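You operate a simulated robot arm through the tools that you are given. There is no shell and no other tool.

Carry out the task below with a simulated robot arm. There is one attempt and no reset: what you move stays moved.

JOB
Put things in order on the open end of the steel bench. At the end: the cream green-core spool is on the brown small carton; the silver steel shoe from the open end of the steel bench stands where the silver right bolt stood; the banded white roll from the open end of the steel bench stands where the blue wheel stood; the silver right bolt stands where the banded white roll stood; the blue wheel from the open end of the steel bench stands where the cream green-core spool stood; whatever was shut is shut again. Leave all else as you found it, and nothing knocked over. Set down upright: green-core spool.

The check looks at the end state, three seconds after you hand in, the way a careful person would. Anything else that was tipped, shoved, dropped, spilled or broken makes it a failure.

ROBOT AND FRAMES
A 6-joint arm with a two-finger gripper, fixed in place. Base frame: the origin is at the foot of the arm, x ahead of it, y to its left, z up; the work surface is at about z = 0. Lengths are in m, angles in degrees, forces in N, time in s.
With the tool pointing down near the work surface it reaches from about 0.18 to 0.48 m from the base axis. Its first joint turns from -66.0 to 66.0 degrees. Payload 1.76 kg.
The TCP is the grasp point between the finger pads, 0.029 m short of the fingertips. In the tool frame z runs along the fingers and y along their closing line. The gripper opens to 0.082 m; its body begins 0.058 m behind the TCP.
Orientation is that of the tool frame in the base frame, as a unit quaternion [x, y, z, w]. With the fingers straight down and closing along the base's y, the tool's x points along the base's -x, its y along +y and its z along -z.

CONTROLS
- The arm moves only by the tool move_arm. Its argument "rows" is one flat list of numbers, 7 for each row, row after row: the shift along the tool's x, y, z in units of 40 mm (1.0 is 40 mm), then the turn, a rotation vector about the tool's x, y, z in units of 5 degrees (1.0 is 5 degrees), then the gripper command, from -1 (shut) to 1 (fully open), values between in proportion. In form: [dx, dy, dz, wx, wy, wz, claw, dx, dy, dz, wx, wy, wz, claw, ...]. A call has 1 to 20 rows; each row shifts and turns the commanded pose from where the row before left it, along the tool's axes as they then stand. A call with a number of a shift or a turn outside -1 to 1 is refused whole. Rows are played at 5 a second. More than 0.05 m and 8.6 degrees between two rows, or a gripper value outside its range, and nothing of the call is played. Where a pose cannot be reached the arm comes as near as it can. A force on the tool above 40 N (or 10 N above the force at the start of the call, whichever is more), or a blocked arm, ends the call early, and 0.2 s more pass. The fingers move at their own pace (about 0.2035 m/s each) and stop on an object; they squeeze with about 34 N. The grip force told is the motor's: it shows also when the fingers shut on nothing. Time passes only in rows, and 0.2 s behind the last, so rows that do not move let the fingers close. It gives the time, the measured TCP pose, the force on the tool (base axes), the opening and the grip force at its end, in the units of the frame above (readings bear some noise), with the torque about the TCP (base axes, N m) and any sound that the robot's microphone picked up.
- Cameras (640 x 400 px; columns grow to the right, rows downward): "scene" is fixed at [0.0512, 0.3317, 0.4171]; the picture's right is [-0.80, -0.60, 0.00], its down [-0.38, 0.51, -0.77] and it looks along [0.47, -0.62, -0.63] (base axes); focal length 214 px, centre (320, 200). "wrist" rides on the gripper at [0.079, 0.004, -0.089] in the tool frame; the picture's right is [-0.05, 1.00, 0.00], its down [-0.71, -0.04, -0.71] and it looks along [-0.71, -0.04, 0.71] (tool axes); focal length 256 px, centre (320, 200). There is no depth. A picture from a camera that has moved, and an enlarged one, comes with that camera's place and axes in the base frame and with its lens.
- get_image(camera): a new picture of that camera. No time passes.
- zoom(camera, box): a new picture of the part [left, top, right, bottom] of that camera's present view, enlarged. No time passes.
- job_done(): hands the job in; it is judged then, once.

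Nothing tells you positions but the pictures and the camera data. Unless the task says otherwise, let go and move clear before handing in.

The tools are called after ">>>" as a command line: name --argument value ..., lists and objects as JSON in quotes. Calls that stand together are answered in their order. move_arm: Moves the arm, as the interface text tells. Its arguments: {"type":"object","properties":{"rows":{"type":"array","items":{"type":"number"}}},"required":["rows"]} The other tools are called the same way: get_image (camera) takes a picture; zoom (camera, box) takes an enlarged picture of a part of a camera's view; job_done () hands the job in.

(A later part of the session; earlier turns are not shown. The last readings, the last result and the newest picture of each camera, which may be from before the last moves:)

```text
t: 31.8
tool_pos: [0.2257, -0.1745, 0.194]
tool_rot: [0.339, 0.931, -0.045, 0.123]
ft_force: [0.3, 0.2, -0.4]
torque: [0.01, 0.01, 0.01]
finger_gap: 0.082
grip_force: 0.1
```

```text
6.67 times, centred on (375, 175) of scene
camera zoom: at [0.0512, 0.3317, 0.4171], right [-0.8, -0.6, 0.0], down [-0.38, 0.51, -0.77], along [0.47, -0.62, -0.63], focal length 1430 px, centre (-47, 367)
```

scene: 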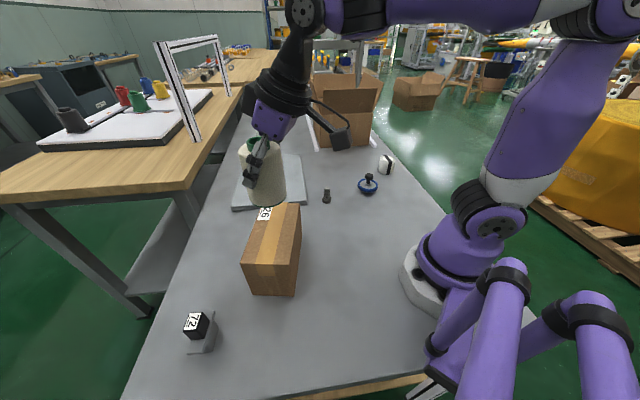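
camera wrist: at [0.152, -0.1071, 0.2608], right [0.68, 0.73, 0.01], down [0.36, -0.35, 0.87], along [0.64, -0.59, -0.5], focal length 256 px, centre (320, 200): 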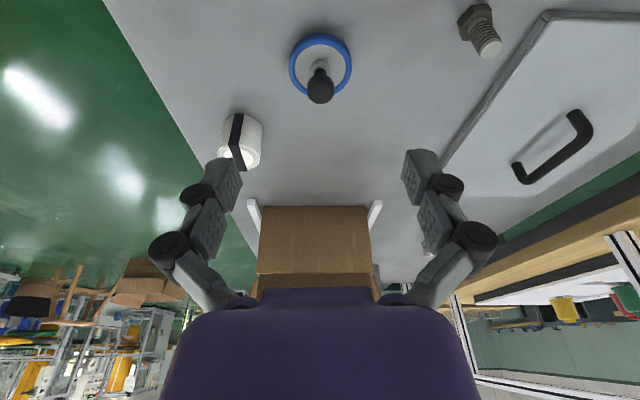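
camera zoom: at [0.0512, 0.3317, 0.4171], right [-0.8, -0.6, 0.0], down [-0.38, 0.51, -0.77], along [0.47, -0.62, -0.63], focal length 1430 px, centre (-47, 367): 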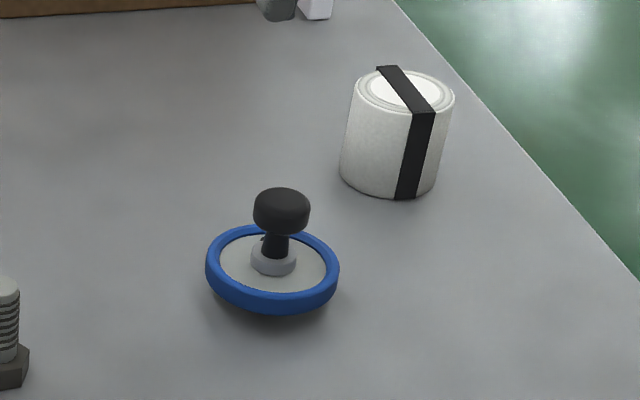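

The wheel has a black knob about 25 mm wide at z≈0.045–0.062 above a low ring, so I'll grip it by the knob with the same outward tilt I'll need at the far spot. I'll move above it first.

>>> move_arm --rows '[-0.495, -0.006, 0.78, 0, 0, 0, 1, -0.495, -0.006, 0.78, 0, 0, 0, 1, 0, 0, 0, 0, 0, 0, 1]'

>>> get_image --camera "wrist"

>>> zoom --camera "scene" --box '[320, 110, 420, 210]'

```text
t: 32.6
tool_pos: [0.2672, -0.2109, 0.1456]
tool_rot: [0.34, 0.931, -0.044, 0.124]
ft_force: [-0.3, 0.4, 0.0]
torque: [-0.02, -0.03, -0.04]
finger_gap: 0.082
grip_force: 0.0
```

```text
taken
camera wrist: at [0.1942, -0.143, 0.2118], right [0.68, 0.73, 0.01], down [0.36, -0.35, 0.87], along [0.64, -0.59, -0.5], focal length 256 px, centre (320, 200)
```

wrist: 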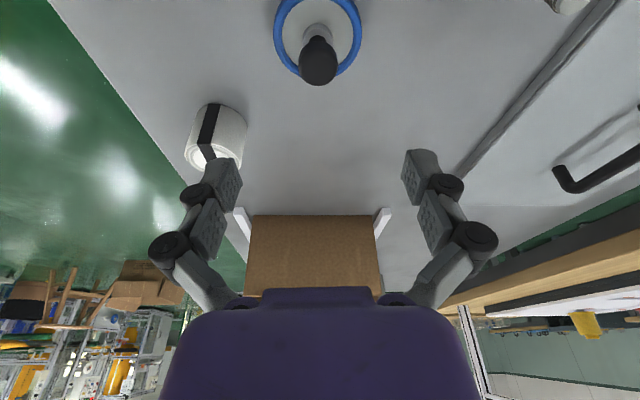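

```text
4.00 times, centred on (370, 160) of scene
camera zoom: at [0.0512, 0.3317, 0.4171], right [-0.8, -0.6, 0.0], down [-0.38, 0.51, -0.77], along [0.47, -0.62, -0.63], focal length 858 px, centre (120, 360)
```

zoom: 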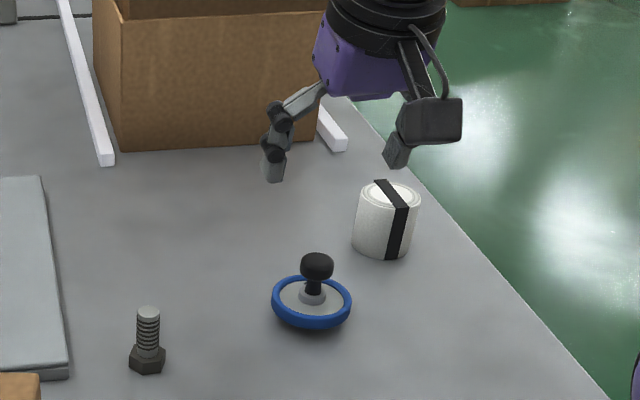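

Roll looks to be at about (0.262,-0.359), clear of the fingers. The knob is under the tool; descending to knob height.

>>> move_arm --rows '[0.135, 0.008, 0.472, 0, 0, 0, 1, 0.135, 0.008, 0.472, 0, 0, 0, 1, 0.135, 0.008, 0.472, 0, 0, 0, 1, 0.135, 0.008, 0.472, 0, 0, 0, 1, 0, 0, 0, 0, 0, 0, 1]'

>>> get_image --camera "wrist"

>>> zoom --camera "scene" --box '[330, 140, 410, 210]'

```text
t: 33.8
tool_pos: [0.2688, -0.2096, 0.066]
tool_rot: [0.34, 0.931, -0.045, 0.123]
ft_force: [-0.9, 0.9, -0.5]
torque: [-0.02, 0.02, 0.02]
finger_gap: 0.0819
grip_force: 0.1
```

```text
taken
camera wrist: at [0.1941, -0.1412, 0.1329], right [0.68, 0.73, 0.01], down [0.36, -0.35, 0.87], along [0.64, -0.59, -0.5], focal length 256 px, centre (320, 200)
```

wrist: 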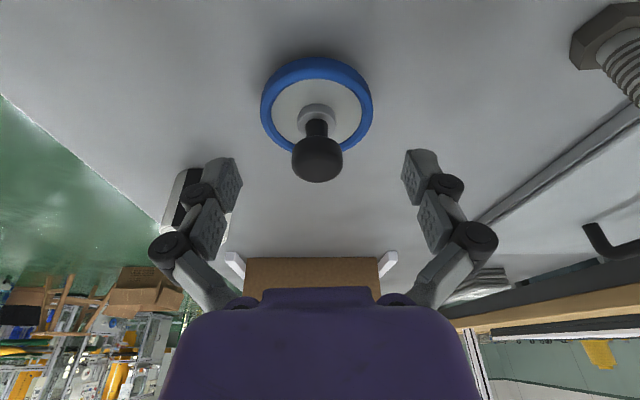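

```text
5.71 times, centred on (370, 175) of scene
camera zoom: at [0.0512, 0.3317, 0.4171], right [-0.8, -0.6, 0.0], down [-0.38, 0.51, -0.77], along [0.47, -0.62, -0.63], focal length 1226 px, centre (34, 343)
```

zoom: 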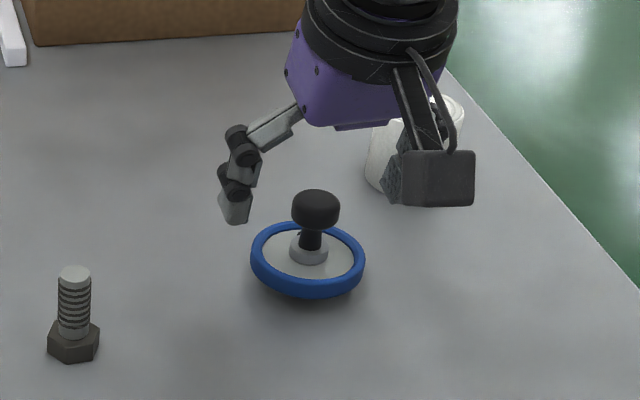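

The knob sits slightly inward of the finger centreline, so I'll shift in 6 mm and down 3 mm, then close.

>>> move_arm --rows '[0.165, -0.025, 0.0325, 0, 0, 0, 1, 0, 0, 0, 0, 0, 0, 1]'

>>> move_arm --rows '[0, 0, 0, 0, 0, 0, 0.4, 0, 0, 0, 0, 0, 0, 0, 0, 0, 0, 0, 0, 0, -0.2, 0, 0, 0, 0, 0, 0, -1, 0, 0, 0, 0, 0, 0, -1, 0, 0, 0, 0, 0, 0, -1]'

>>> get_image --camera "wrist"

>>> zoom --camera "scene" --box '[330, 140, 410, 210]'

```text
t: 34.4
tool_pos: [0.2618, -0.207, 0.0642]
tool_rot: [0.34, 0.931, -0.045, 0.122]
ft_force: [0.6, 0.5, 0.4]
torque: [0.0, 0.01, 0.03]
finger_gap: 0.082
grip_force: 0.1
```

```text
t: 35.8
tool_pos: [0.2619, -0.2069, 0.0648]
tool_rot: [0.34, 0.931, -0.045, 0.123]
ft_force: [-0.6, 1.4, 7.6]
torque: [0.06, -0.01, 0.03]
finger_gap: 0.0245
grip_force: 33.7
```

```text
taken
camera wrist: at [0.1888, -0.1383, 0.1303], right [0.68, 0.73, 0.01], down [0.36, -0.35, 0.87], along [0.64, -0.59, -0.5], focal length 256 px, centre (320, 200)
```

wrist: 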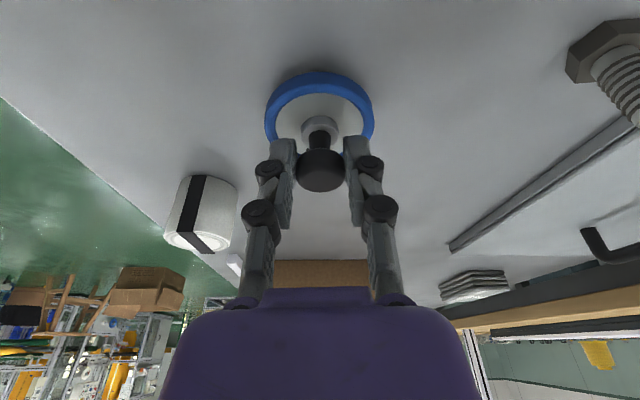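

```text
5.71 times, centred on (370, 175) of scene
camera zoom: at [0.0512, 0.3317, 0.4171], right [-0.8, -0.6, 0.0], down [-0.38, 0.51, -0.77], along [0.47, -0.62, -0.63], focal length 1226 px, centre (34, 343)
```

zoom: 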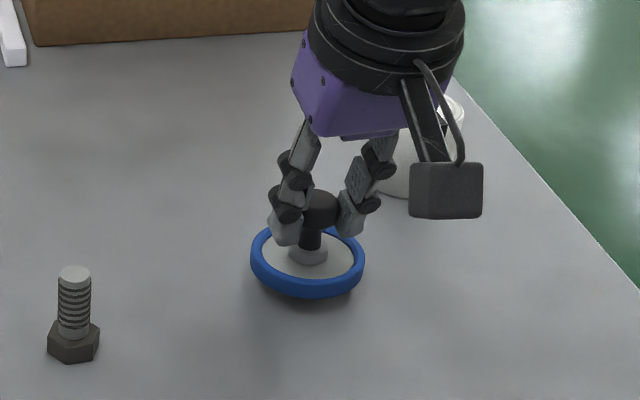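

The knob is gripped (24.5 mm). Now lift it, and carry it low and outward toward the spool's old spot at (0.411,-0.297).

>>> move_arm --rows '[-0.162, 0, -0.604, 0, 0, 0, -1, -0.162, 0, -0.604, 0, 0, 0, -1, 0, 0, 0, -0.207, 0, -0.773, -1, 0, 0, 0, 0, 0, 0, -1]'

>>> get_image --camera "wrist"

>>> zoom --camera "scene" --box '[320, 110, 420, 210]'

```text
t: 36.8
tool_pos: [0.2618, -0.2064, 0.1137]
tool_rot: [0.307, 0.943, -0.04, 0.124]
ft_force: [-0.4, 0.5, -2.1]
torque: [0.01, -0.01, 0.03]
finger_gap: 0.0242
grip_force: 34.0
```

```text
taken
camera wrist: at [0.184, -0.1431, 0.1803], right [0.63, 0.78, 0.01], down [0.38, -0.32, 0.87], along [0.68, -0.54, -0.5], focal length 256 px, centre (320, 200)
```

wrist: 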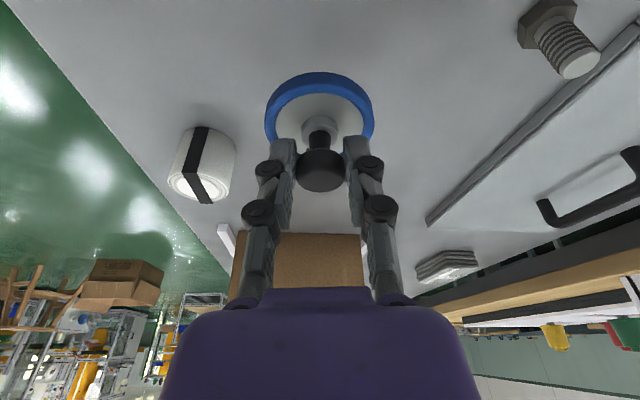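

```text
4.00 times, centred on (370, 160) of scene
camera zoom: at [0.0512, 0.3317, 0.4171], right [-0.8, -0.6, 0.0], down [-0.38, 0.51, -0.77], along [0.47, -0.62, -0.63], focal length 858 px, centre (120, 360)
```

zoom: 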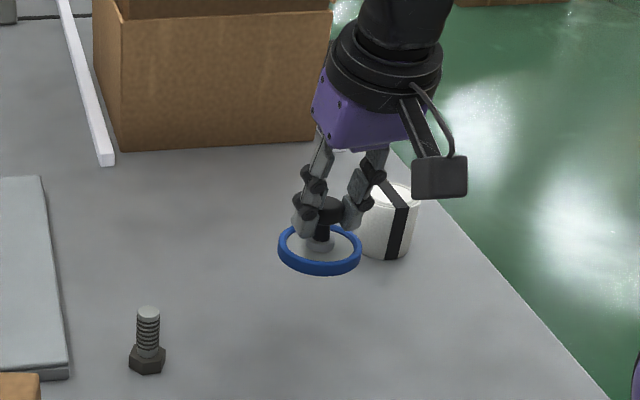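

>>> move_arm --rows '[-0.814, 0.073, 0.218, 0, 0, 0, -1, -0.814, 0.073, 0.218, 0, 0, 0, -1, -0.814, 0.073, 0.218, 0, 0, 0, -1, -0.814, 0.073, 0.218, 0, 0, 0, -1, -0.814, 0.073, 0.218, 0, 0, 0, -1, 0, 0, 0, 0, 0, 0, -1, 0, 0, 0, 0, 0, 0, -1]'

>>> get_image --camera "wrist"

>>> zoom --camera "scene" --box '[310, 100, 410, 200]'

```text
t: 38.4
tool_pos: [0.4056, -0.2935, 0.1153]
tool_rot: [0.307, 0.943, -0.04, 0.124]
ft_force: [-0.8, -0.6, -2.0]
torque: [0.02, 0.01, -0.02]
finger_gap: 0.0243
grip_force: 34.1
```

```text
taken
camera wrist: at [0.3284, -0.2303, 0.1804], right [0.63, 0.78, 0.01], down [0.38, -0.32, 0.87], along [0.68, -0.54, -0.5], focal length 256 px, centre (320, 200)
```

wrist: 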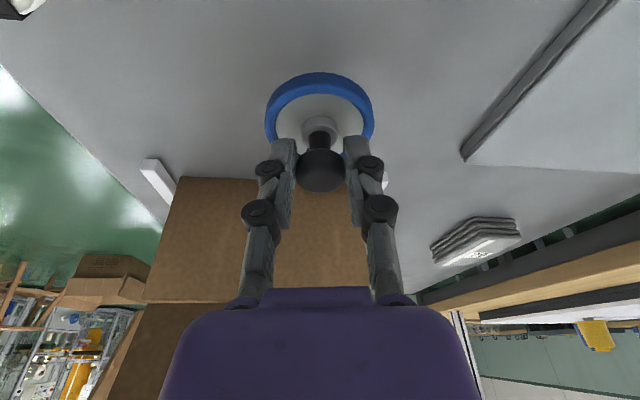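

```text
4.00 times, centred on (360, 150) of scene
camera zoom: at [0.0512, 0.3317, 0.4171], right [-0.8, -0.6, 0.0], down [-0.38, 0.51, -0.77], along [0.47, -0.62, -0.63], focal length 858 px, centre (160, 400)
```

zoom: 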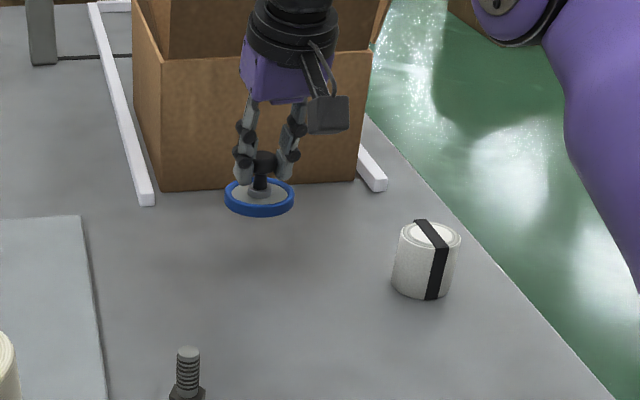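

At the spot. Lowering to just above contact.

>>> move_arm --rows '[0.093, 0.005, 0.37, 0, 0, 0, -1, 0.093, 0.005, 0.37, 0, 0, 0, -1, 0.088, 0.005, 0.33, 0, 0, 0, -1, 0, 0, 0, 0, 0, 0, -1, 0, 0, 0, 0, 0, 0, -1]'

>>> zoom --camera "scene" --box '[310, 120, 390, 190]'

```text
t: 39.6
tool_pos: [0.4068, -0.2935, 0.0694]
tool_rot: [0.307, 0.943, -0.04, 0.123]
ft_force: [-0.4, 0.1, -1.1]
torque: [0.0, 0.03, 0.0]
finger_gap: 0.0245
grip_force: 33.8
```

```text
5.71 times, centred on (350, 155) of scene
camera zoom: at [0.0512, 0.3317, 0.4171], right [-0.8, -0.6, 0.0], down [-0.38, 0.51, -0.77], along [0.47, -0.62, -0.63], focal length 1226 px, centre (149, 457)
```

zoom: 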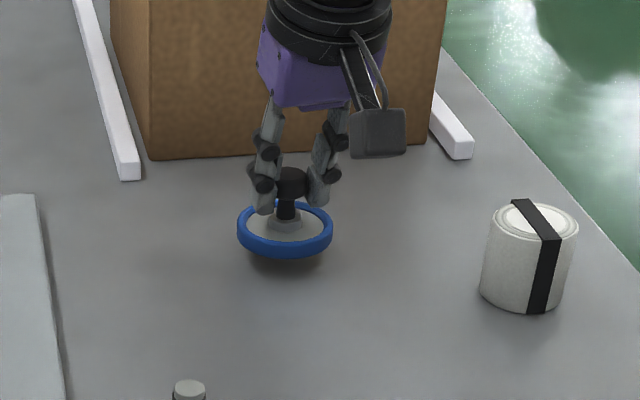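

>>> move_arm --rows '[0.0065, 0, 0.0241, 0, 0, 0, -1, 0.0065, 0, 0.0241, 0, 0, 0, -1, 0.0065, 0, 0.0241, 0, 0, 0, -1, 0, 0, 0, 0, 0, 0, -1]'

```text
t: 40.6
tool_pos: [0.4076, -0.2939, 0.0661]
tool_rot: [0.307, 0.943, -0.04, 0.124]
ft_force: [-0.8, 0.1, -1.8]
torque: [0.01, 0.0, -0.05]
finger_gap: 0.0243
grip_force: 34.0
```

>>> move_arm --rows '[0.0065, 0, 0.0241, 0, 0, 0, -1, 0, 0, 0, 0, 0, 0, -1, 0, 0, 0, 0, 0, 0, -1]'

```text
t: 41.4
tool_pos: [0.4076, -0.2933, 0.0652]
tool_rot: [0.307, 0.943, -0.04, 0.124]
ft_force: [-0.2, 0.2, -2.0]
torque: [-0.01, 0.02, -0.01]
finger_gap: 0.0244
grip_force: 34.2
```

>>> move_arm --rows '[0.0065, 0, 0.0241, 0, 0, 0, -1, 0, 0, 0, 0, 0, 0, -1, 0, 0, 0, 0, 0, 0, -1]'

```text
t: 42.2
tool_pos: [0.4073, -0.2937, 0.0644]
tool_rot: [0.307, 0.943, -0.041, 0.125]
ft_force: [0.0, 0.2, -2.0]
torque: [-0.02, -0.02, 0.02]
finger_gap: 0.0244
grip_force: 33.9
```

>>> move_arm --rows '[0.0065, 0, 0.0241, 0, 0, 0, -1, 0, 0, 0, 0, 0, 0, -1, 0, 0, 0, 0, 0, 0, -1]'

>>> zoom --camera "scene" --box '[320, 130, 380, 180]'

```text
t: 43.0
tool_pos: [0.4077, -0.2938, 0.0648]
tool_rot: [0.307, 0.943, -0.04, 0.125]
ft_force: [-1.0, 1.4, 3.8]
torque: [0.03, 0.07, 0.0]
finger_gap: 0.0244
grip_force: 34.1
```

```text
8.00 times, centred on (350, 155) of scene
camera zoom: at [0.0512, 0.3317, 0.4171], right [-0.8, -0.6, 0.0], down [-0.38, 0.51, -0.77], along [0.47, -0.62, -0.63], focal length 1716 px, centre (80, 560)
```

zoom: 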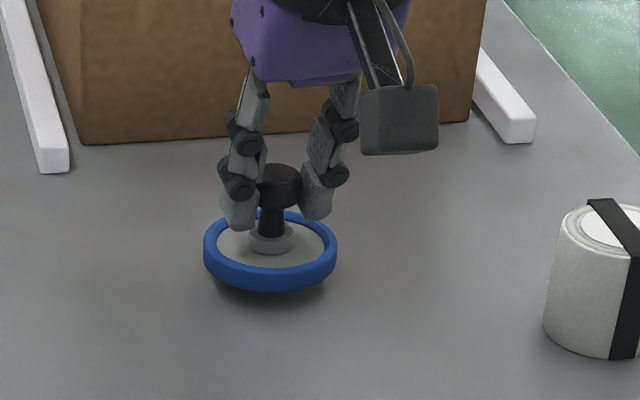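

Contact is light (about 4 N). Releasing just enough to clear the knob, then rising straight up.

>>> move_arm --rows '[0, 0, 0, 0, 0, 0, -0.2, 0, 0, 0, 0, 0, 0, 0.1, 0, 0, 0, 0, 0, 0, 0.1]'

>>> get_image --camera "wrist"

>>> zoom --camera "scene" --box '[320, 130, 380, 180]'

```text
t: 43.8
tool_pos: [0.4071, -0.2922, 0.0638]
tool_rot: [0.306, 0.943, -0.04, 0.126]
ft_force: [-0.3, 0.2, -0.9]
torque: [0.0, 0.06, -0.04]
finger_gap: 0.0454
grip_force: 0.0
```

```text
taken
camera wrist: at [0.3292, -0.2309, 0.13], right [0.63, 0.78, 0.01], down [0.38, -0.32, 0.87], along [0.68, -0.54, -0.5], focal length 256 px, centre (320, 200)
```

wrist: 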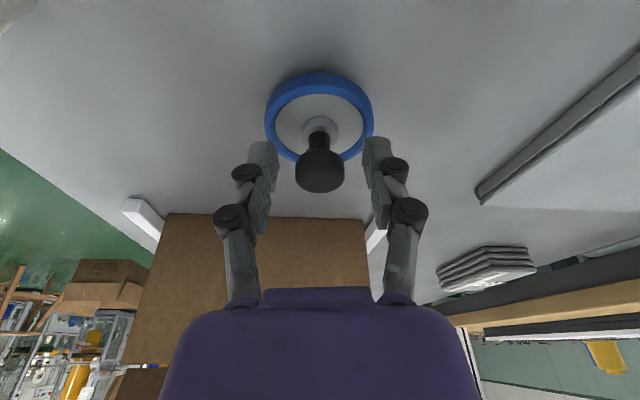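

```text
8.00 times, centred on (350, 155) of scene
camera zoom: at [0.0512, 0.3317, 0.4171], right [-0.8, -0.6, 0.0], down [-0.38, 0.51, -0.77], along [0.47, -0.62, -0.63], focal length 1716 px, centre (80, 560)
```

zoom: 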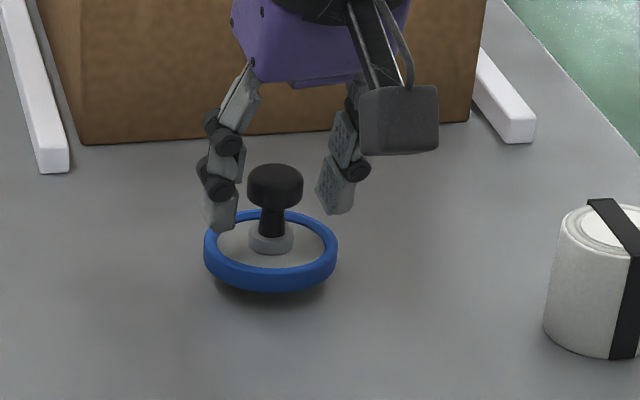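

The wheel stands at the spool's old spot. I'll lift off vertically, retract and swing to the banded roll for a close view.

>>> move_arm --rows '[-0.194, 0, -0.7245, 0, 0, 0, 0.1, -0.194, 0, -0.7245, 0, 0, 0, 0.1, 0.715, 0, -0.71, 0, 0, 0, 0.5, 0.715, 0, -0.71, 0, 0, 0, 1, 0.715, 0, -0.71, 0, 0, 0, 1, 0.715, 0, -0.71, 0, 0, 0, 1, 0, 0, 0, 0, 1, 0, 1, 0, 0, 0, 0, 1, 0, 1, 0, 0, 0, 0, 1, 0, 1, 0.025, -0.71, 0, 0, 0, 0.905, 1, 0.025, -0.71, 0, 0, 0, 0.905, 1, 0.025, -0.71, 0, 0, 0, 0.905, 1, 0.025, -0.71, 0, 0, 0, 0.905, 1, 0, 0, 0, 0, 0, 0, 1]'

>>> get_image --camera "wrist"

>>> get_image --camera "scene"

```text
t: 46.8
tool_pos: [0.2132, -0.291, 0.206]
tool_rot: [0.457, 0.89, 0.0, -0.001]
ft_force: [0.2, 0.0, -0.3]
torque: [0.03, 0.03, -0.03]
finger_gap: 0.082
grip_force: 0.1
```

```text
taken
camera wrist: at [0.1715, -0.2242, 0.2943], right [0.84, 0.54, 0.0], down [0.38, -0.59, 0.71], along [0.38, -0.6, -0.71], focal length 256 px, centre (320, 200)
```

wrist: 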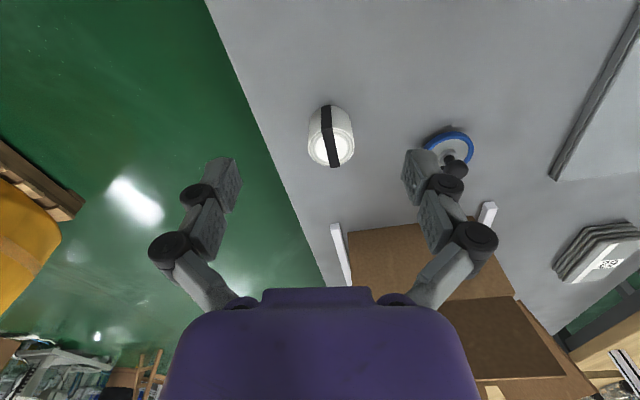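

```text
taken
```

scene: 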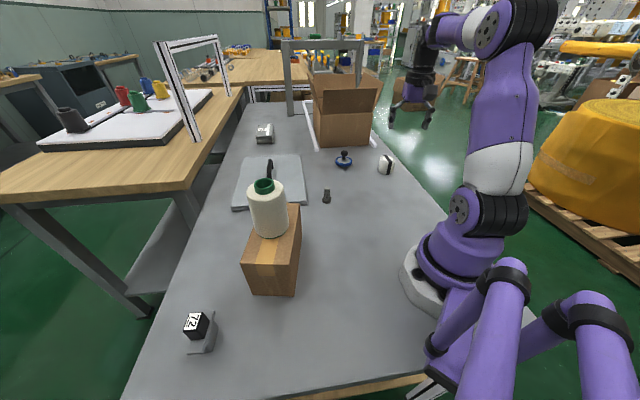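

>>> zoom --camera "wrist" --box '[280, 80, 400, 180]'

```text
4.00 times, centred on (340, 130) of wrist
camera zoom: at [0.1715, -0.2242, 0.2943], right [0.84, 0.54, 0.0], down [0.38, -0.59, 0.71], along [0.38, -0.6, -0.71], focal length 1024 px, centre (240, 480)
```

zoom: 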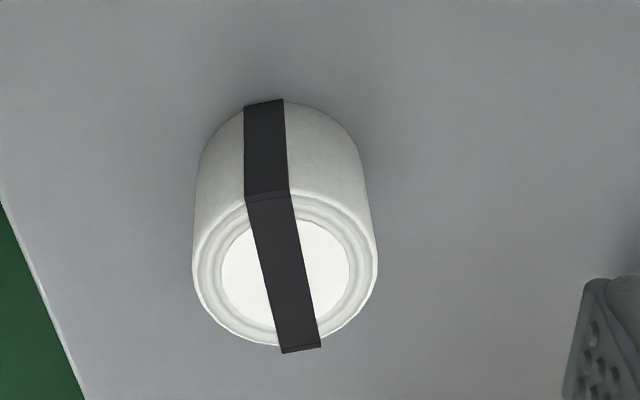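

The roll is about 52 mm wide and 50 mm tall, centred near (0.269,-0.353). Moving above it with the tool straight down.

>>> move_arm --rows '[-0.519, 0.061, 0.5375, 0, 0, 0, 1, -0.519, 0.061, 0.5375, 0, 0, 0, 1, -0.519, 0.061, 0.5375, 0, 0, 0, 1, -0.519, 0.061, 0.5375, 0, 0, 0, 1, 0, 0, 0, 0, 0, 0, 1]'

>>> get_image --camera "wrist"

>>> zoom --camera "scene" --box '[330, 90, 430, 190]'

```text
t: 48.0
tool_pos: [0.2708, -0.3536, 0.12]
tool_rot: [0.455, 0.89, 0.0, 0.0]
ft_force: [-0.5, 0.3, -0.2]
torque: [0.02, -0.04, -0.02]
finger_gap: 0.0821
grip_force: 0.1
```

```text
taken
camera wrist: at [0.2283, -0.2863, 0.2086], right [0.84, 0.54, 0.0], down [0.38, -0.59, 0.71], along [0.38, -0.6, -0.71], focal length 256 px, centre (320, 200)
```

wrist: 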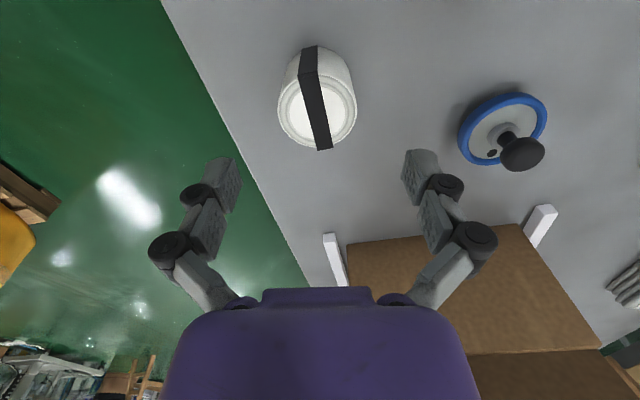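

```text
4.00 times, centred on (380, 140) of scene
camera zoom: at [0.0512, 0.3317, 0.4171], right [-0.8, -0.6, 0.0], down [-0.38, 0.51, -0.77], along [0.47, -0.62, -0.63], focal length 858 px, centre (80, 440)
```

zoom: 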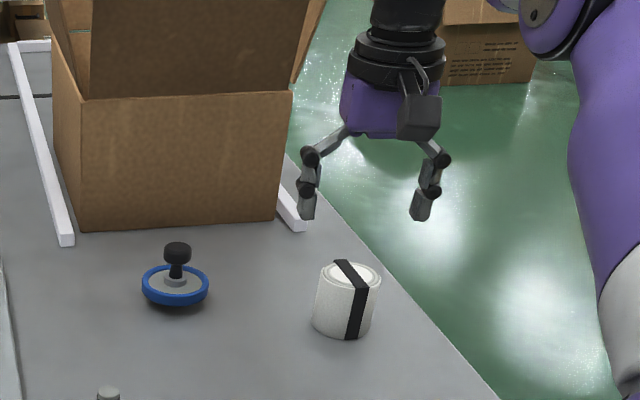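

Aligned within a few millimetres. Descending to grip the roll's sides.

>>> move_arm --rows '[0.02, -0.006, 0.5125, 0, 0, 0, 1, 0.02, -0.006, 0.5125, 0, 0, 0, 1, 0.02, -0.006, 0.5125, 0, 0, 0, 1, 0.02, -0.006, 0.5125, 0, 0, 0, 1, 0, 0, 0, 0, 0, 0, 1]'

>>> get_image --camera "wrist"

>>> zoom --camera "scene" --box '[340, 120, 420, 190]'

```text
t: 49.2
tool_pos: [0.2676, -0.3507, 0.0359]
tool_rot: [0.455, 0.89, 0.0, 0.001]
ft_force: [-0.1, 0.4, 0.3]
torque: [-0.01, -0.02, 0.03]
finger_gap: 0.0819
grip_force: 0.2
```

```text
taken
camera wrist: at [0.2257, -0.2838, 0.1256], right [0.84, 0.54, 0.0], down [0.38, -0.59, 0.71], along [0.38, -0.6, -0.71], focal length 256 px, centre (320, 200)
```

wrist: 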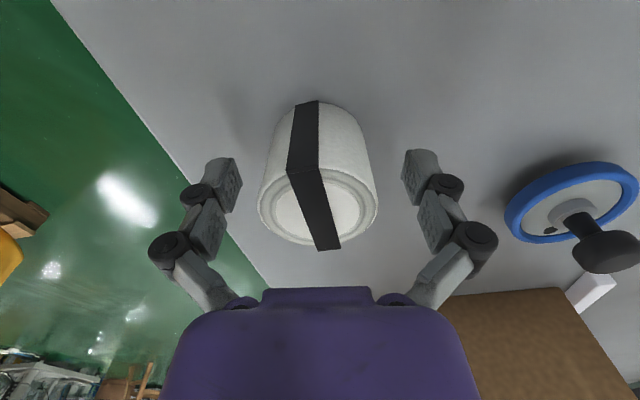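

```text
5.71 times, centred on (380, 155) of scene
camera zoom: at [0.0512, 0.3317, 0.4171], right [-0.8, -0.6, 0.0], down [-0.38, 0.51, -0.77], along [0.47, -0.62, -0.63], focal length 1226 px, centre (-23, 457)
```

zoom: 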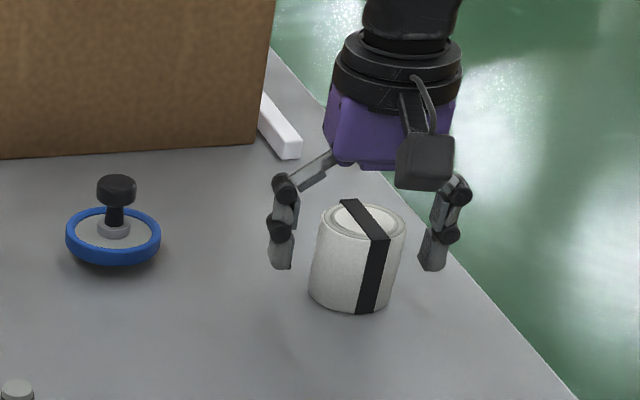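

Alignment is good; the fingertips extend as they close, so I'll raise 4 mm first and then grip.

>>> move_arm --rows '[-0.04, 0, -0.11, 0, 0, 0, 1, 0, 0, 0, 0, 0, 0, 0.5, 0, 0, 0, 0, 0, 0, 0.3, 0, 0, 0, 0, 0, 0, -1, 0, 0, 0, 0, 0, 0, -1]'

>>> get_image --camera "wrist"

```text
t: 50.4
tool_pos: [0.2688, -0.3534, 0.0402]
tool_rot: [0.456, 0.89, 0.0, 0.0]
ft_force: [-3.9, -2.6, 5.5]
torque: [0.06, 0.03, 0.02]
finger_gap: 0.051
grip_force: 33.8
```

```text
taken
camera wrist: at [0.2267, -0.2853, 0.1304], right [0.84, 0.54, 0.0], down [0.38, -0.59, 0.71], along [0.38, -0.6, -0.71], focal length 256 px, centre (320, 200)
```

wrist: 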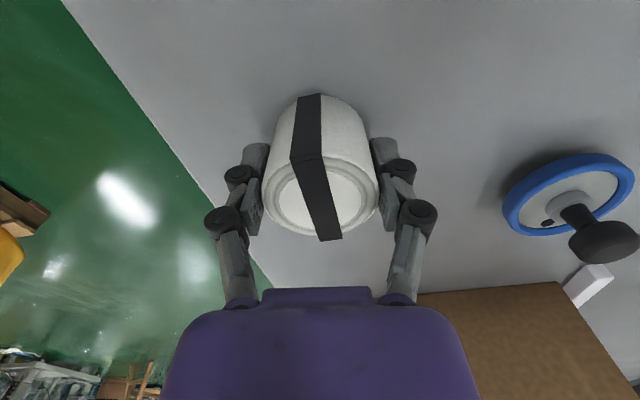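

The roll is gripped at (0.269,-0.354). Lifting and carrying it to the wheel's old spot at (0.267,-0.211).

>>> move_arm --rows '[0, 0, -0.4, 0, 0, 0, -1, 0, 0, -0.8, 0, 0, 0, -1, 0, 0, -0.8, 0, 0, 0, -1, 0.734, 0.511, 0, 0, 0, 0, -1, 0.734, 0.511, 0, 0, 0, 0, -1, 0.734, 0.511, 0, 0, 0, 0, -1, 0.734, 0.511, 0, 0, 0, 0, -1, 0, 0, 0, 0, 0, 0, -1]'

>>> get_image --camera "wrist"

>>> get_image --camera "scene"

```text
t: 52.2
tool_pos: [0.2666, -0.209, 0.122]
tool_rot: [0.456, 0.89, -0.001, 0.001]
ft_force: [-0.1, 0.6, -2.8]
torque: [0.04, -0.02, 0.0]
finger_gap: 0.0506
grip_force: 34.3
```

```text
taken
camera wrist: at [0.2241, -0.1415, 0.2115], right [0.84, 0.54, 0.0], down [0.38, -0.59, 0.71], along [0.38, -0.6, -0.71], focal length 256 px, centre (320, 200)
```

wrist: 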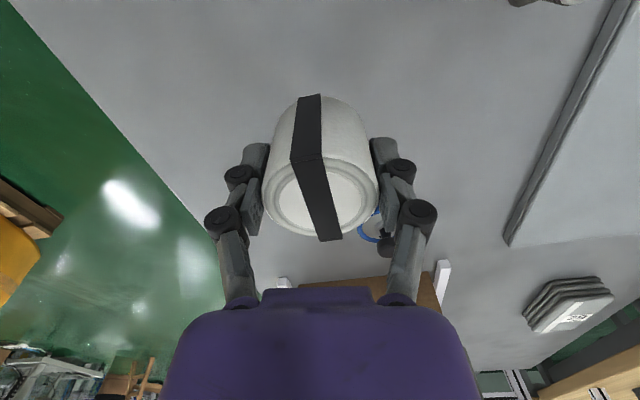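

```text
taken
```

scene: 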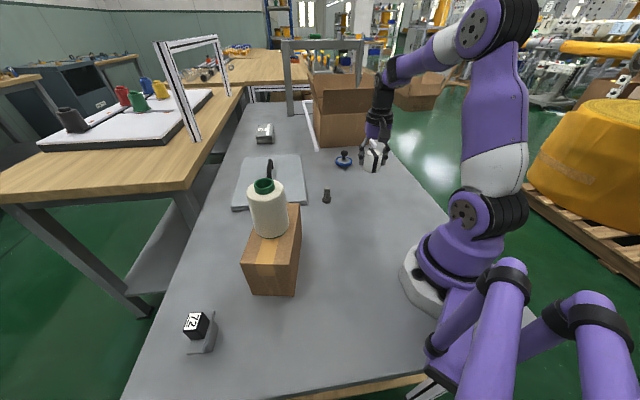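

>>> move_arm --rows '[-0.01, -0.007, 0.49, 0, 0, 0, -1, -0.01, -0.007, 0.49, 0, 0, 0, -1, -0.01, -0.007, 0.49, 0, 0, 0, -1, -0.01, -0.007, 0.46, 0, 0, 0, -1, 0, 0, 0, 0, 0, 0, -1]'

>>> move_arm --rows '[0, 0, 0.025, 0, 0, 0, -1, 0, 0, 0, 0, 0, 0, -1]'

```text
t: 53.4
tool_pos: [0.2662, -0.213, 0.0439]
tool_rot: [0.455, 0.89, -0.001, 0.001]
ft_force: [0.5, 0.6, -1.4]
torque: [-0.01, -0.02, 0.0]
finger_gap: 0.0509
grip_force: 34.0
```

```text
t: 54.0
tool_pos: [0.267, -0.2109, 0.0426]
tool_rot: [0.456, 0.89, 0.0, 0.0]
ft_force: [-0.5, 1.3, -2.3]
torque: [-0.01, 0.01, 0.0]
finger_gap: 0.0509
grip_force: 34.0
```

>>> move_arm --rows '[0, 0, 0.025, 0, 0, 0, -1, 0, 0, 0, 0, 0, 0, -1]'

>>> move_arm --rows '[0, 0, 0.025, 0, 0, 0, -1, 0, 0, 0, 0, 0, 0, -1]'

```text
t: 54.6
tool_pos: [0.2662, -0.2117, 0.041]
tool_rot: [0.455, 0.89, 0.0, 0.0]
ft_force: [-0.6, -0.1, -2.2]
torque: [-0.03, 0.01, 0.0]
finger_gap: 0.0508
grip_force: 33.7
```

```text
t: 55.2
tool_pos: [0.2668, -0.2112, 0.0413]
tool_rot: [0.457, 0.89, 0.0, 0.0]
ft_force: [-3.8, 1.2, 6.2]
torque: [0.03, -0.05, 0.01]
finger_gap: 0.0511
grip_force: 33.9
```

Contact is made with a light load. Releasing and rising straight up.

>>> move_arm --rows '[0, 0, 0, 0, 0, 0, 0.35, 0, 0, 0, 0, 0, 0, 0.7, 0, 0, 0, 0, 0, 0, 1, 0, 0, -0.5, 0, 0, 0, 1, 0, 0, -1, 0, 0, 0, 1, 0, 0, -1, 0, 0, 0, 1, 0, 0, 0, 0, 0, 0, 1]'

>>> get_image --camera "wrist"

>>> zoom --camera "scene" --box '[300, 110, 420, 215]'

```text
t: 56.8
tool_pos: [0.2655, -0.211, 0.1406]
tool_rot: [0.456, 0.89, 0.0, 0.0]
ft_force: [-0.3, -0.5, 0.3]
torque: [0.04, 0.02, -0.02]
finger_gap: 0.0821
grip_force: 0.1
```

```text
taken
camera wrist: at [0.2243, -0.1432, 0.2307], right [0.84, 0.54, 0.0], down [0.38, -0.59, 0.71], along [0.38, -0.6, -0.71], focal length 256 px, centre (320, 200)
```

wrist: 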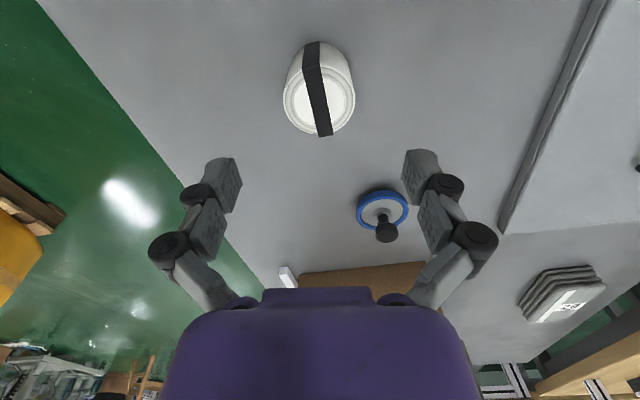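

```text
3.81 times, centred on (360, 162) of scene
camera zoom: at [0.0512, 0.3317, 0.4171], right [-0.8, -0.6, 0.0], down [-0.38, 0.51, -0.77], along [0.47, -0.62, -0.63], focal length 817 px, centre (168, 343)
```

zoom: 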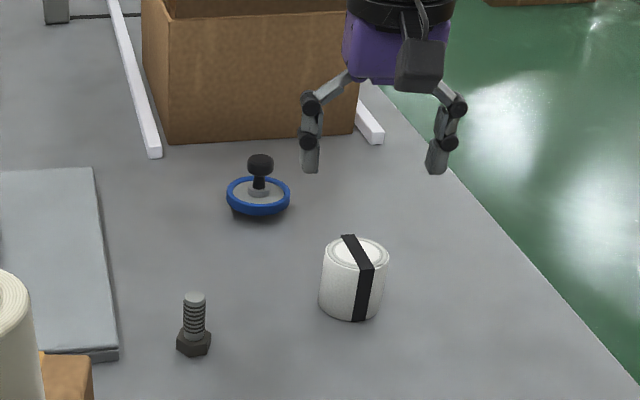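

The roll stands where the wheel was. Next is the bolt near (0.338,-0.083), so I'm moving over for a closer look.

>>> move_arm --rows '[0.664, 0.6, -0.375, 0, 0, 0, 1, 0.664, 0.6, -0.375, 0, 0, 0, 1, 0.664, 0.6, -0.375, 0, 0, 0, 1, 0.664, 0.6, -0.375, 0, 0, 0, 1, 0, 0, 0, 0, 0, -1, 1, 0, 0, 0, 0, 0, -1, 1, 0, 0, 0, 0, 0, -1, 1, 0, 0, 0, 0, 0, -1, 1, 0, 0, 0, 0, 0, -1, 1, 0, 0, 0, 0, 0, -1, 1, 0, 0, 0, 0, 0, -1, 1, 0, 0, 0, 0, 0, -1, 1, 0, 0, 0, 0, 0, 0, 1]'

>>> get_image --camera "wrist"

>>> zoom --camera "scene" --box '[290, 170, 370, 225]'

```text
t: 59.6
tool_pos: [0.2828, -0.0689, 0.2]
tool_rot: [0.124, 0.992, 0.0, 0.001]
ft_force: [-0.8, -0.8, -0.1]
torque: [-0.01, -0.01, 0.0]
finger_gap: 0.0821
grip_force: 0.0
```

```text
taken
camera wrist: at [0.2067, -0.0446, 0.2898], right [0.3, 0.96, 0.0], down [0.67, -0.21, 0.71], along [0.68, -0.21, -0.71], focal length 256 px, centre (320, 200)
```

wrist: 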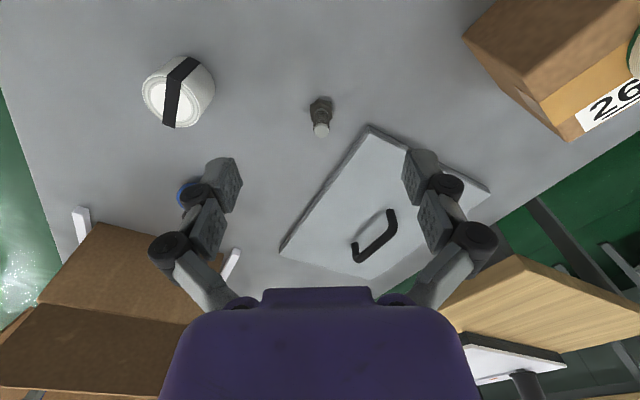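

```text
7.27 times, centred on (330, 198) of scene
camera zoom: at [0.0512, 0.3317, 0.4171], right [-0.8, -0.6, 0.0], down [-0.38, 0.51, -0.77], along [0.47, -0.62, -0.63], focal length 1560 px, centre (247, 218)
```

zoom: 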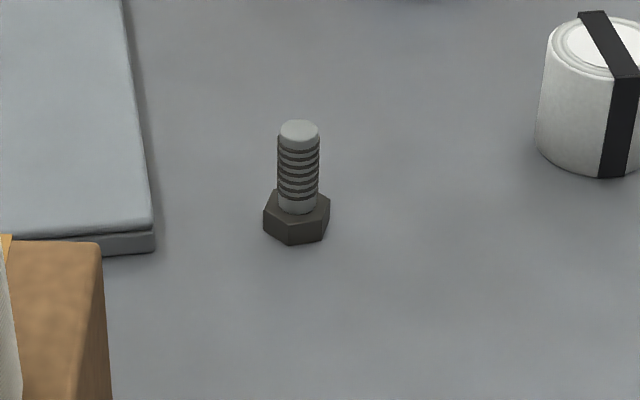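

>>> zoom --camera "wrist" --box '[280, 80, 370, 150]'

```text
5.71 times, centred on (325, 115) of wrist
camera zoom: at [0.2067, -0.0446, 0.2898], right [0.3, 0.96, 0.0], down [0.67, -0.21, 0.71], along [0.68, -0.21, -0.71], focal length 1463 px, centre (291, 686)
```

zoom: 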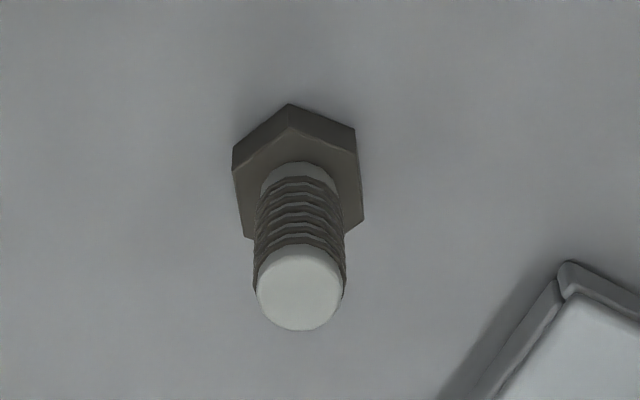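

The bolt stands head-down at about (0.337,-0.084), with a 16 mm shank and its tip at z≈0.05. I'll move above it and then grip the shank just above the head.

>>> move_arm --rows '[-0.475, -0.008, 0.667, 0, 0, 0, 0.6, -0.475, -0.008, 0.667, 0, 0, 0, 0.4, -0.475, -0.008, 0.667, 0, 0, 0, 0.2, 0, 0, 0, 0, 0, 0, 0.2]'

>>> get_image --camera "wrist"

>>> zoom --camera "scene" --box '[280, 130, 380, 215]'

```text
t: 60.6
tool_pos: [0.3365, -0.0824, 0.12]
tool_rot: [0.123, 0.992, 0.0, 0.001]
ft_force: [-0.1, 0.2, 0.4]
torque: [0.03, -0.02, 0.0]
finger_gap: 0.0493
grip_force: 0.0
```

```text
taken
camera wrist: at [0.2615, -0.0583, 0.2099], right [0.3, 0.95, 0.0], down [0.67, -0.21, 0.71], along [0.68, -0.21, -0.71], focal length 256 px, centre (320, 200)
```

wrist: 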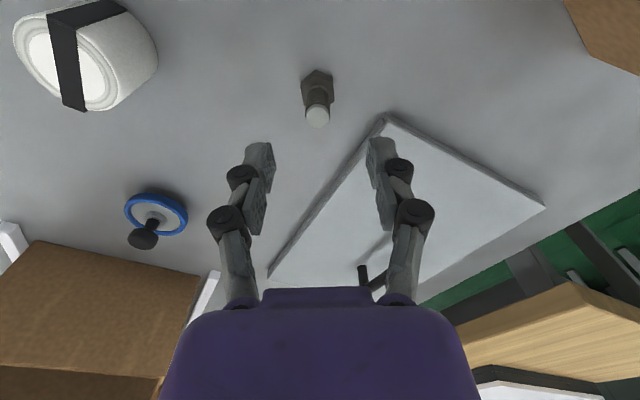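

```text
4.71 times, centred on (330, 172) of scene
camera zoom: at [0.0512, 0.3317, 0.4171], right [-0.8, -0.6, 0.0], down [-0.38, 0.51, -0.77], along [0.47, -0.62, -0.63], focal length 1009 px, centre (273, 329)
```

zoom: 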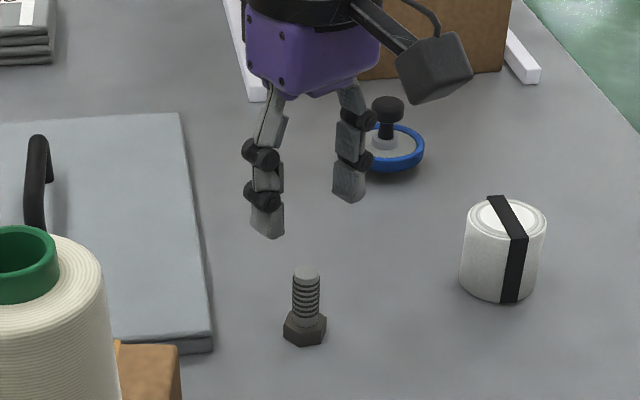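

>>> move_arm --rows '[-0.01, -0.012, 0.517, 0, 0, 0, 0.2, -0.01, -0.012, 0.517, 0, 0, 0, 0.2, -0.01, -0.012, 0.517, 0, 0, 0, 0.2, 0, 0, 0, 0, 0, 0, 0.2]'

>>> get_image --camera "wrist"

>>> zoom --camera "scene" --box '[290, 150, 370, 215]'

```text
t: 61.6
tool_pos: [0.3386, -0.0859, 0.0583]
tool_rot: [0.124, 0.992, 0.0, 0.001]
ft_force: [0.3, -0.7, 0.6]
torque: [0.02, 0.02, 0.02]
finger_gap: 0.0494
grip_force: 0.0
```

```text
taken
camera wrist: at [0.2628, -0.061, 0.148], right [0.3, 0.95, 0.0], down [0.67, -0.21, 0.71], along [0.68, -0.21, -0.71], focal length 256 px, centre (320, 200)
```

wrist: 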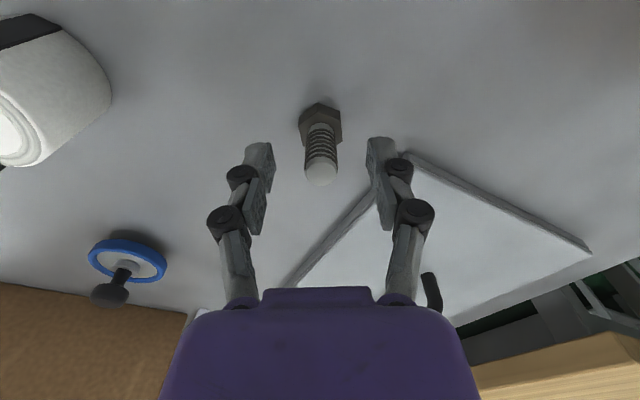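

```text
6.15 times, centred on (330, 182) of scene
camera zoom: at [0.0512, 0.3317, 0.4171], right [-0.8, -0.6, 0.0], down [-0.38, 0.51, -0.77], along [0.47, -0.62, -0.63], focal length 1320 px, centre (258, 308)
```

zoom: 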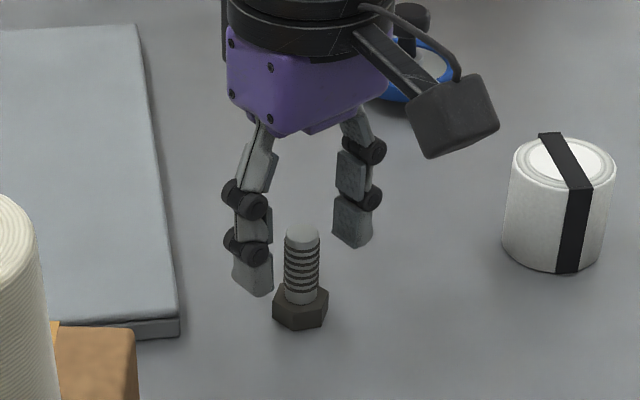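

The shank is centred between the fingers. Closing.

>>> move_arm --rows '[0.03, 0, 0, 0, 0, 0, 0, 0, 0, 0, 0, 0, 0, -0.2, 0, 0, 0, 0, 0, 0, -0.4, 0, 0, 0, 0, 0, 0, -1, 0, 0, 0, 0, 0, 0, -1]'

>>> get_image --camera "wrist"

>>> zoom --camera "scene" --box '[290, 150, 370, 215]'

```text
t: 62.8
tool_pos: [0.338, -0.0848, 0.0586]
tool_rot: [0.124, 0.992, 0.0, 0.001]
ft_force: [0.1, -1.2, 1.5]
torque: [-0.03, -0.01, -0.03]
finger_gap: 0.0145
grip_force: 34.4
```

```text
taken
camera wrist: at [0.2619, -0.0607, 0.1481], right [0.3, 0.95, 0.0], down [0.67, -0.21, 0.71], along [0.68, -0.21, -0.71], focal length 256 px, centre (320, 200)
```

wrist: 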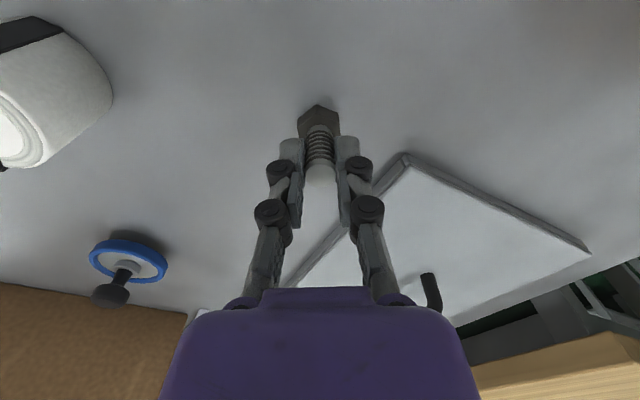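

```text
6.15 times, centred on (330, 182) of scene
camera zoom: at [0.0512, 0.3317, 0.4171], right [-0.8, -0.6, 0.0], down [-0.38, 0.51, -0.77], along [0.47, -0.62, -0.63], focal length 1320 px, centre (258, 308)
```

zoom: 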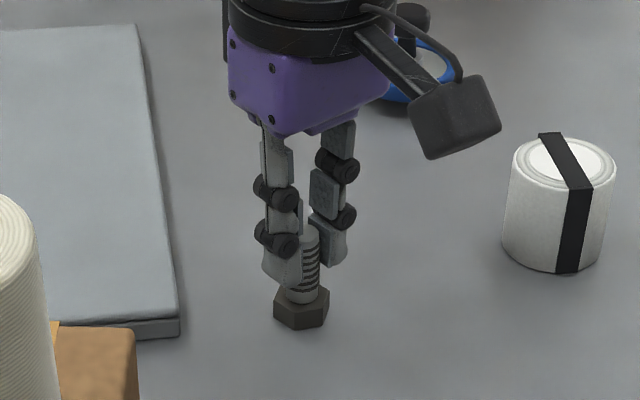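

The bolt is held by its shank (14.5 mm). Lifting it and swinging to the roll's old spot at (0.269,-0.354).

>>> move_arm --rows '[0, 0, -0.5, 0, 0, 0, -1, 0, 0, -1, 0, 0, 0, -1, 0, 0, -1, 0, 0, 0, -1, 0.022, -0.736, 0, 0, 0, 1, -1, 0.022, -0.736, 0, 0, 0, 1, -1, 0.022, -0.736, 0, 0, 0, 1, -1, 0.022, -0.736, 0, 0, 0, 1, -1, 0.022, -0.736, 0, 0, 0, 1, -1, 0.022, -0.736, 0, 0, 0, 1, -1, 0.022, -0.736, 0, 0, 0, 1, -1, 0.022, -0.736, 0, 0, 0, 1, -1, -0.8, 0, 0, 0, 0, 0, -1, -0.8, 0, 0, 0, 0, 0, -1, -0.8, 0, 0, 0, 0, 0, -1, 0, 0, 0, 0, 0, 0, -1]'

>>> get_image --camera "wrist"

>>> get_image --camera "scene"

```text
t: 66.0
tool_pos: [0.2674, -0.3554, 0.1571]
tool_rot: [0.456, 0.89, 0.0, 0.0]
ft_force: [0.2, -0.4, -0.7]
torque: [0.0, -0.03, -0.02]
finger_gap: 0.0144
grip_force: 34.1
```

```text
taken
camera wrist: at [0.2239, -0.2875, 0.2475], right [0.84, 0.54, 0.0], down [0.38, -0.6, 0.71], along [0.38, -0.59, -0.71], focal length 256 px, centre (320, 200)
```

wrist: 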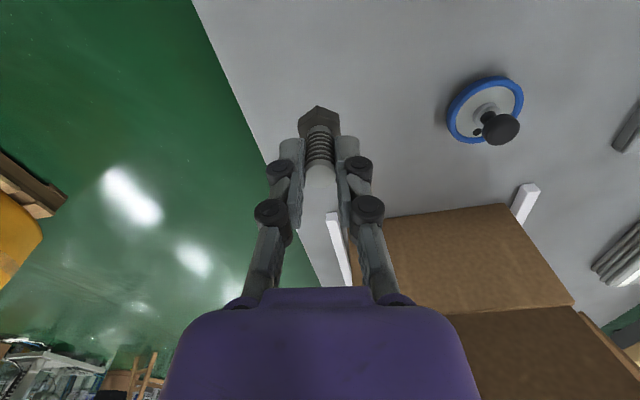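

```text
taken
```

scene: 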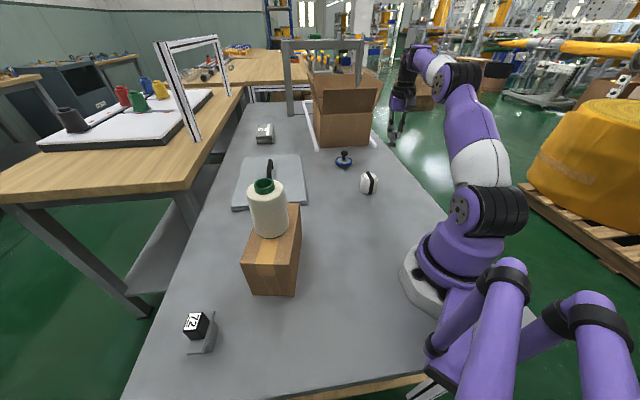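

>>> move_arm --rows '[0, 0.017, 0.78, 0, 0, 0, -1, 0, 0.017, 0.78, 0, 0, 0, -1, 0, 0.017, 0.76, 0, 0, 0, -1, 0, 0, 0, 0, 0, 0, -1]'

>>> move_arm --rows '[0, 0, 0.025, 0, 0, 0, -1, 0, 0, 0.025, 0, 0, 0, -1, 0, 0, 0, 0, 0, 0, -1]'

```text
t: 67.0
tool_pos: [0.2678, -0.3537, 0.0643]
tool_rot: [0.456, 0.89, 0.0, 0.0]
ft_force: [-0.8, 1.1, -1.0]
torque: [-0.02, 0.01, 0.02]
finger_gap: 0.0142
grip_force: 33.9
```

```text
t: 67.8
tool_pos: [0.2675, -0.3537, 0.0638]
tool_rot: [0.456, 0.89, -0.001, 0.0]
ft_force: [-0.6, -0.3, -0.1]
torque: [-0.03, 0.0, 0.0]
finger_gap: 0.0145
grip_force: 33.3
```

>>> move_arm --rows '[0, 0, 0.025, 0, 0, 0, -1, 0, 0, 0.025, 0, 0, 0, -1, 0, 0, 0, 0, 0, 0, -1]'

>>> move_arm --rows '[0, 0, 0.025, 0, 0, 0, -1, 0, 0, 0, 0, 0, 0, -1]'

>>> move_arm --rows '[0, 0, 0.02, 0, 0, 0, -1, 0, 0, 0, 0, 0, 0, -1]'

```text
t: 68.6
tool_pos: [0.2673, -0.3541, 0.0616]
tool_rot: [0.455, 0.891, 0.0, 0.0]
ft_force: [-0.3, -0.5, -0.3]
torque: [0.02, 0.0, -0.02]
finger_gap: 0.0144
grip_force: 34.1
```

```text
t: 69.2
tool_pos: [0.2685, -0.3527, 0.0607]
tool_rot: [0.456, 0.89, 0.0, 0.0]
ft_force: [-0.4, -0.1, -0.3]
torque: [0.01, 0.03, -0.01]
finger_gap: 0.0144
grip_force: 34.1
```

```text
t: 69.8
tool_pos: [0.2669, -0.3545, 0.0592]
tool_rot: [0.455, 0.891, -0.001, 0.001]
ft_force: [-0.2, 0.3, -0.5]
torque: [0.0, -0.01, 0.0]
finger_gap: 0.0146
grip_force: 33.4
```

>>> move_arm --rows '[0, 0, 0.015, 0, 0, 0, -1, 0, 0, 0, 0, 0, 0, -1]'

>>> zoom --camera "scene" --box '[350, 130, 430, 195]'

```text
t: 70.4
tool_pos: [0.268, -0.3551, 0.0581]
tool_rot: [0.455, 0.89, 0.001, 0.001]
ft_force: [-0.3, -0.3, -0.9]
torque: [0.0, 0.02, 0.01]
finger_gap: 0.0144
grip_force: 33.6
```

```text
6.15 times, centred on (390, 162) of scene
camera zoom: at [0.0512, 0.3317, 0.4171], right [-0.8, -0.6, 0.0], down [-0.38, 0.51, -0.77], along [0.47, -0.62, -0.63], focal length 1320 px, centre (-111, 431)
```

zoom: 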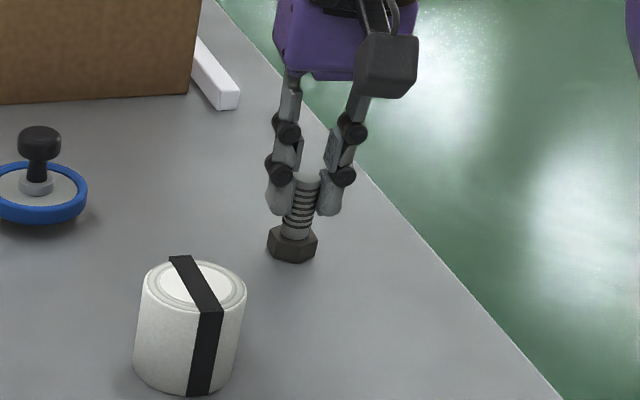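

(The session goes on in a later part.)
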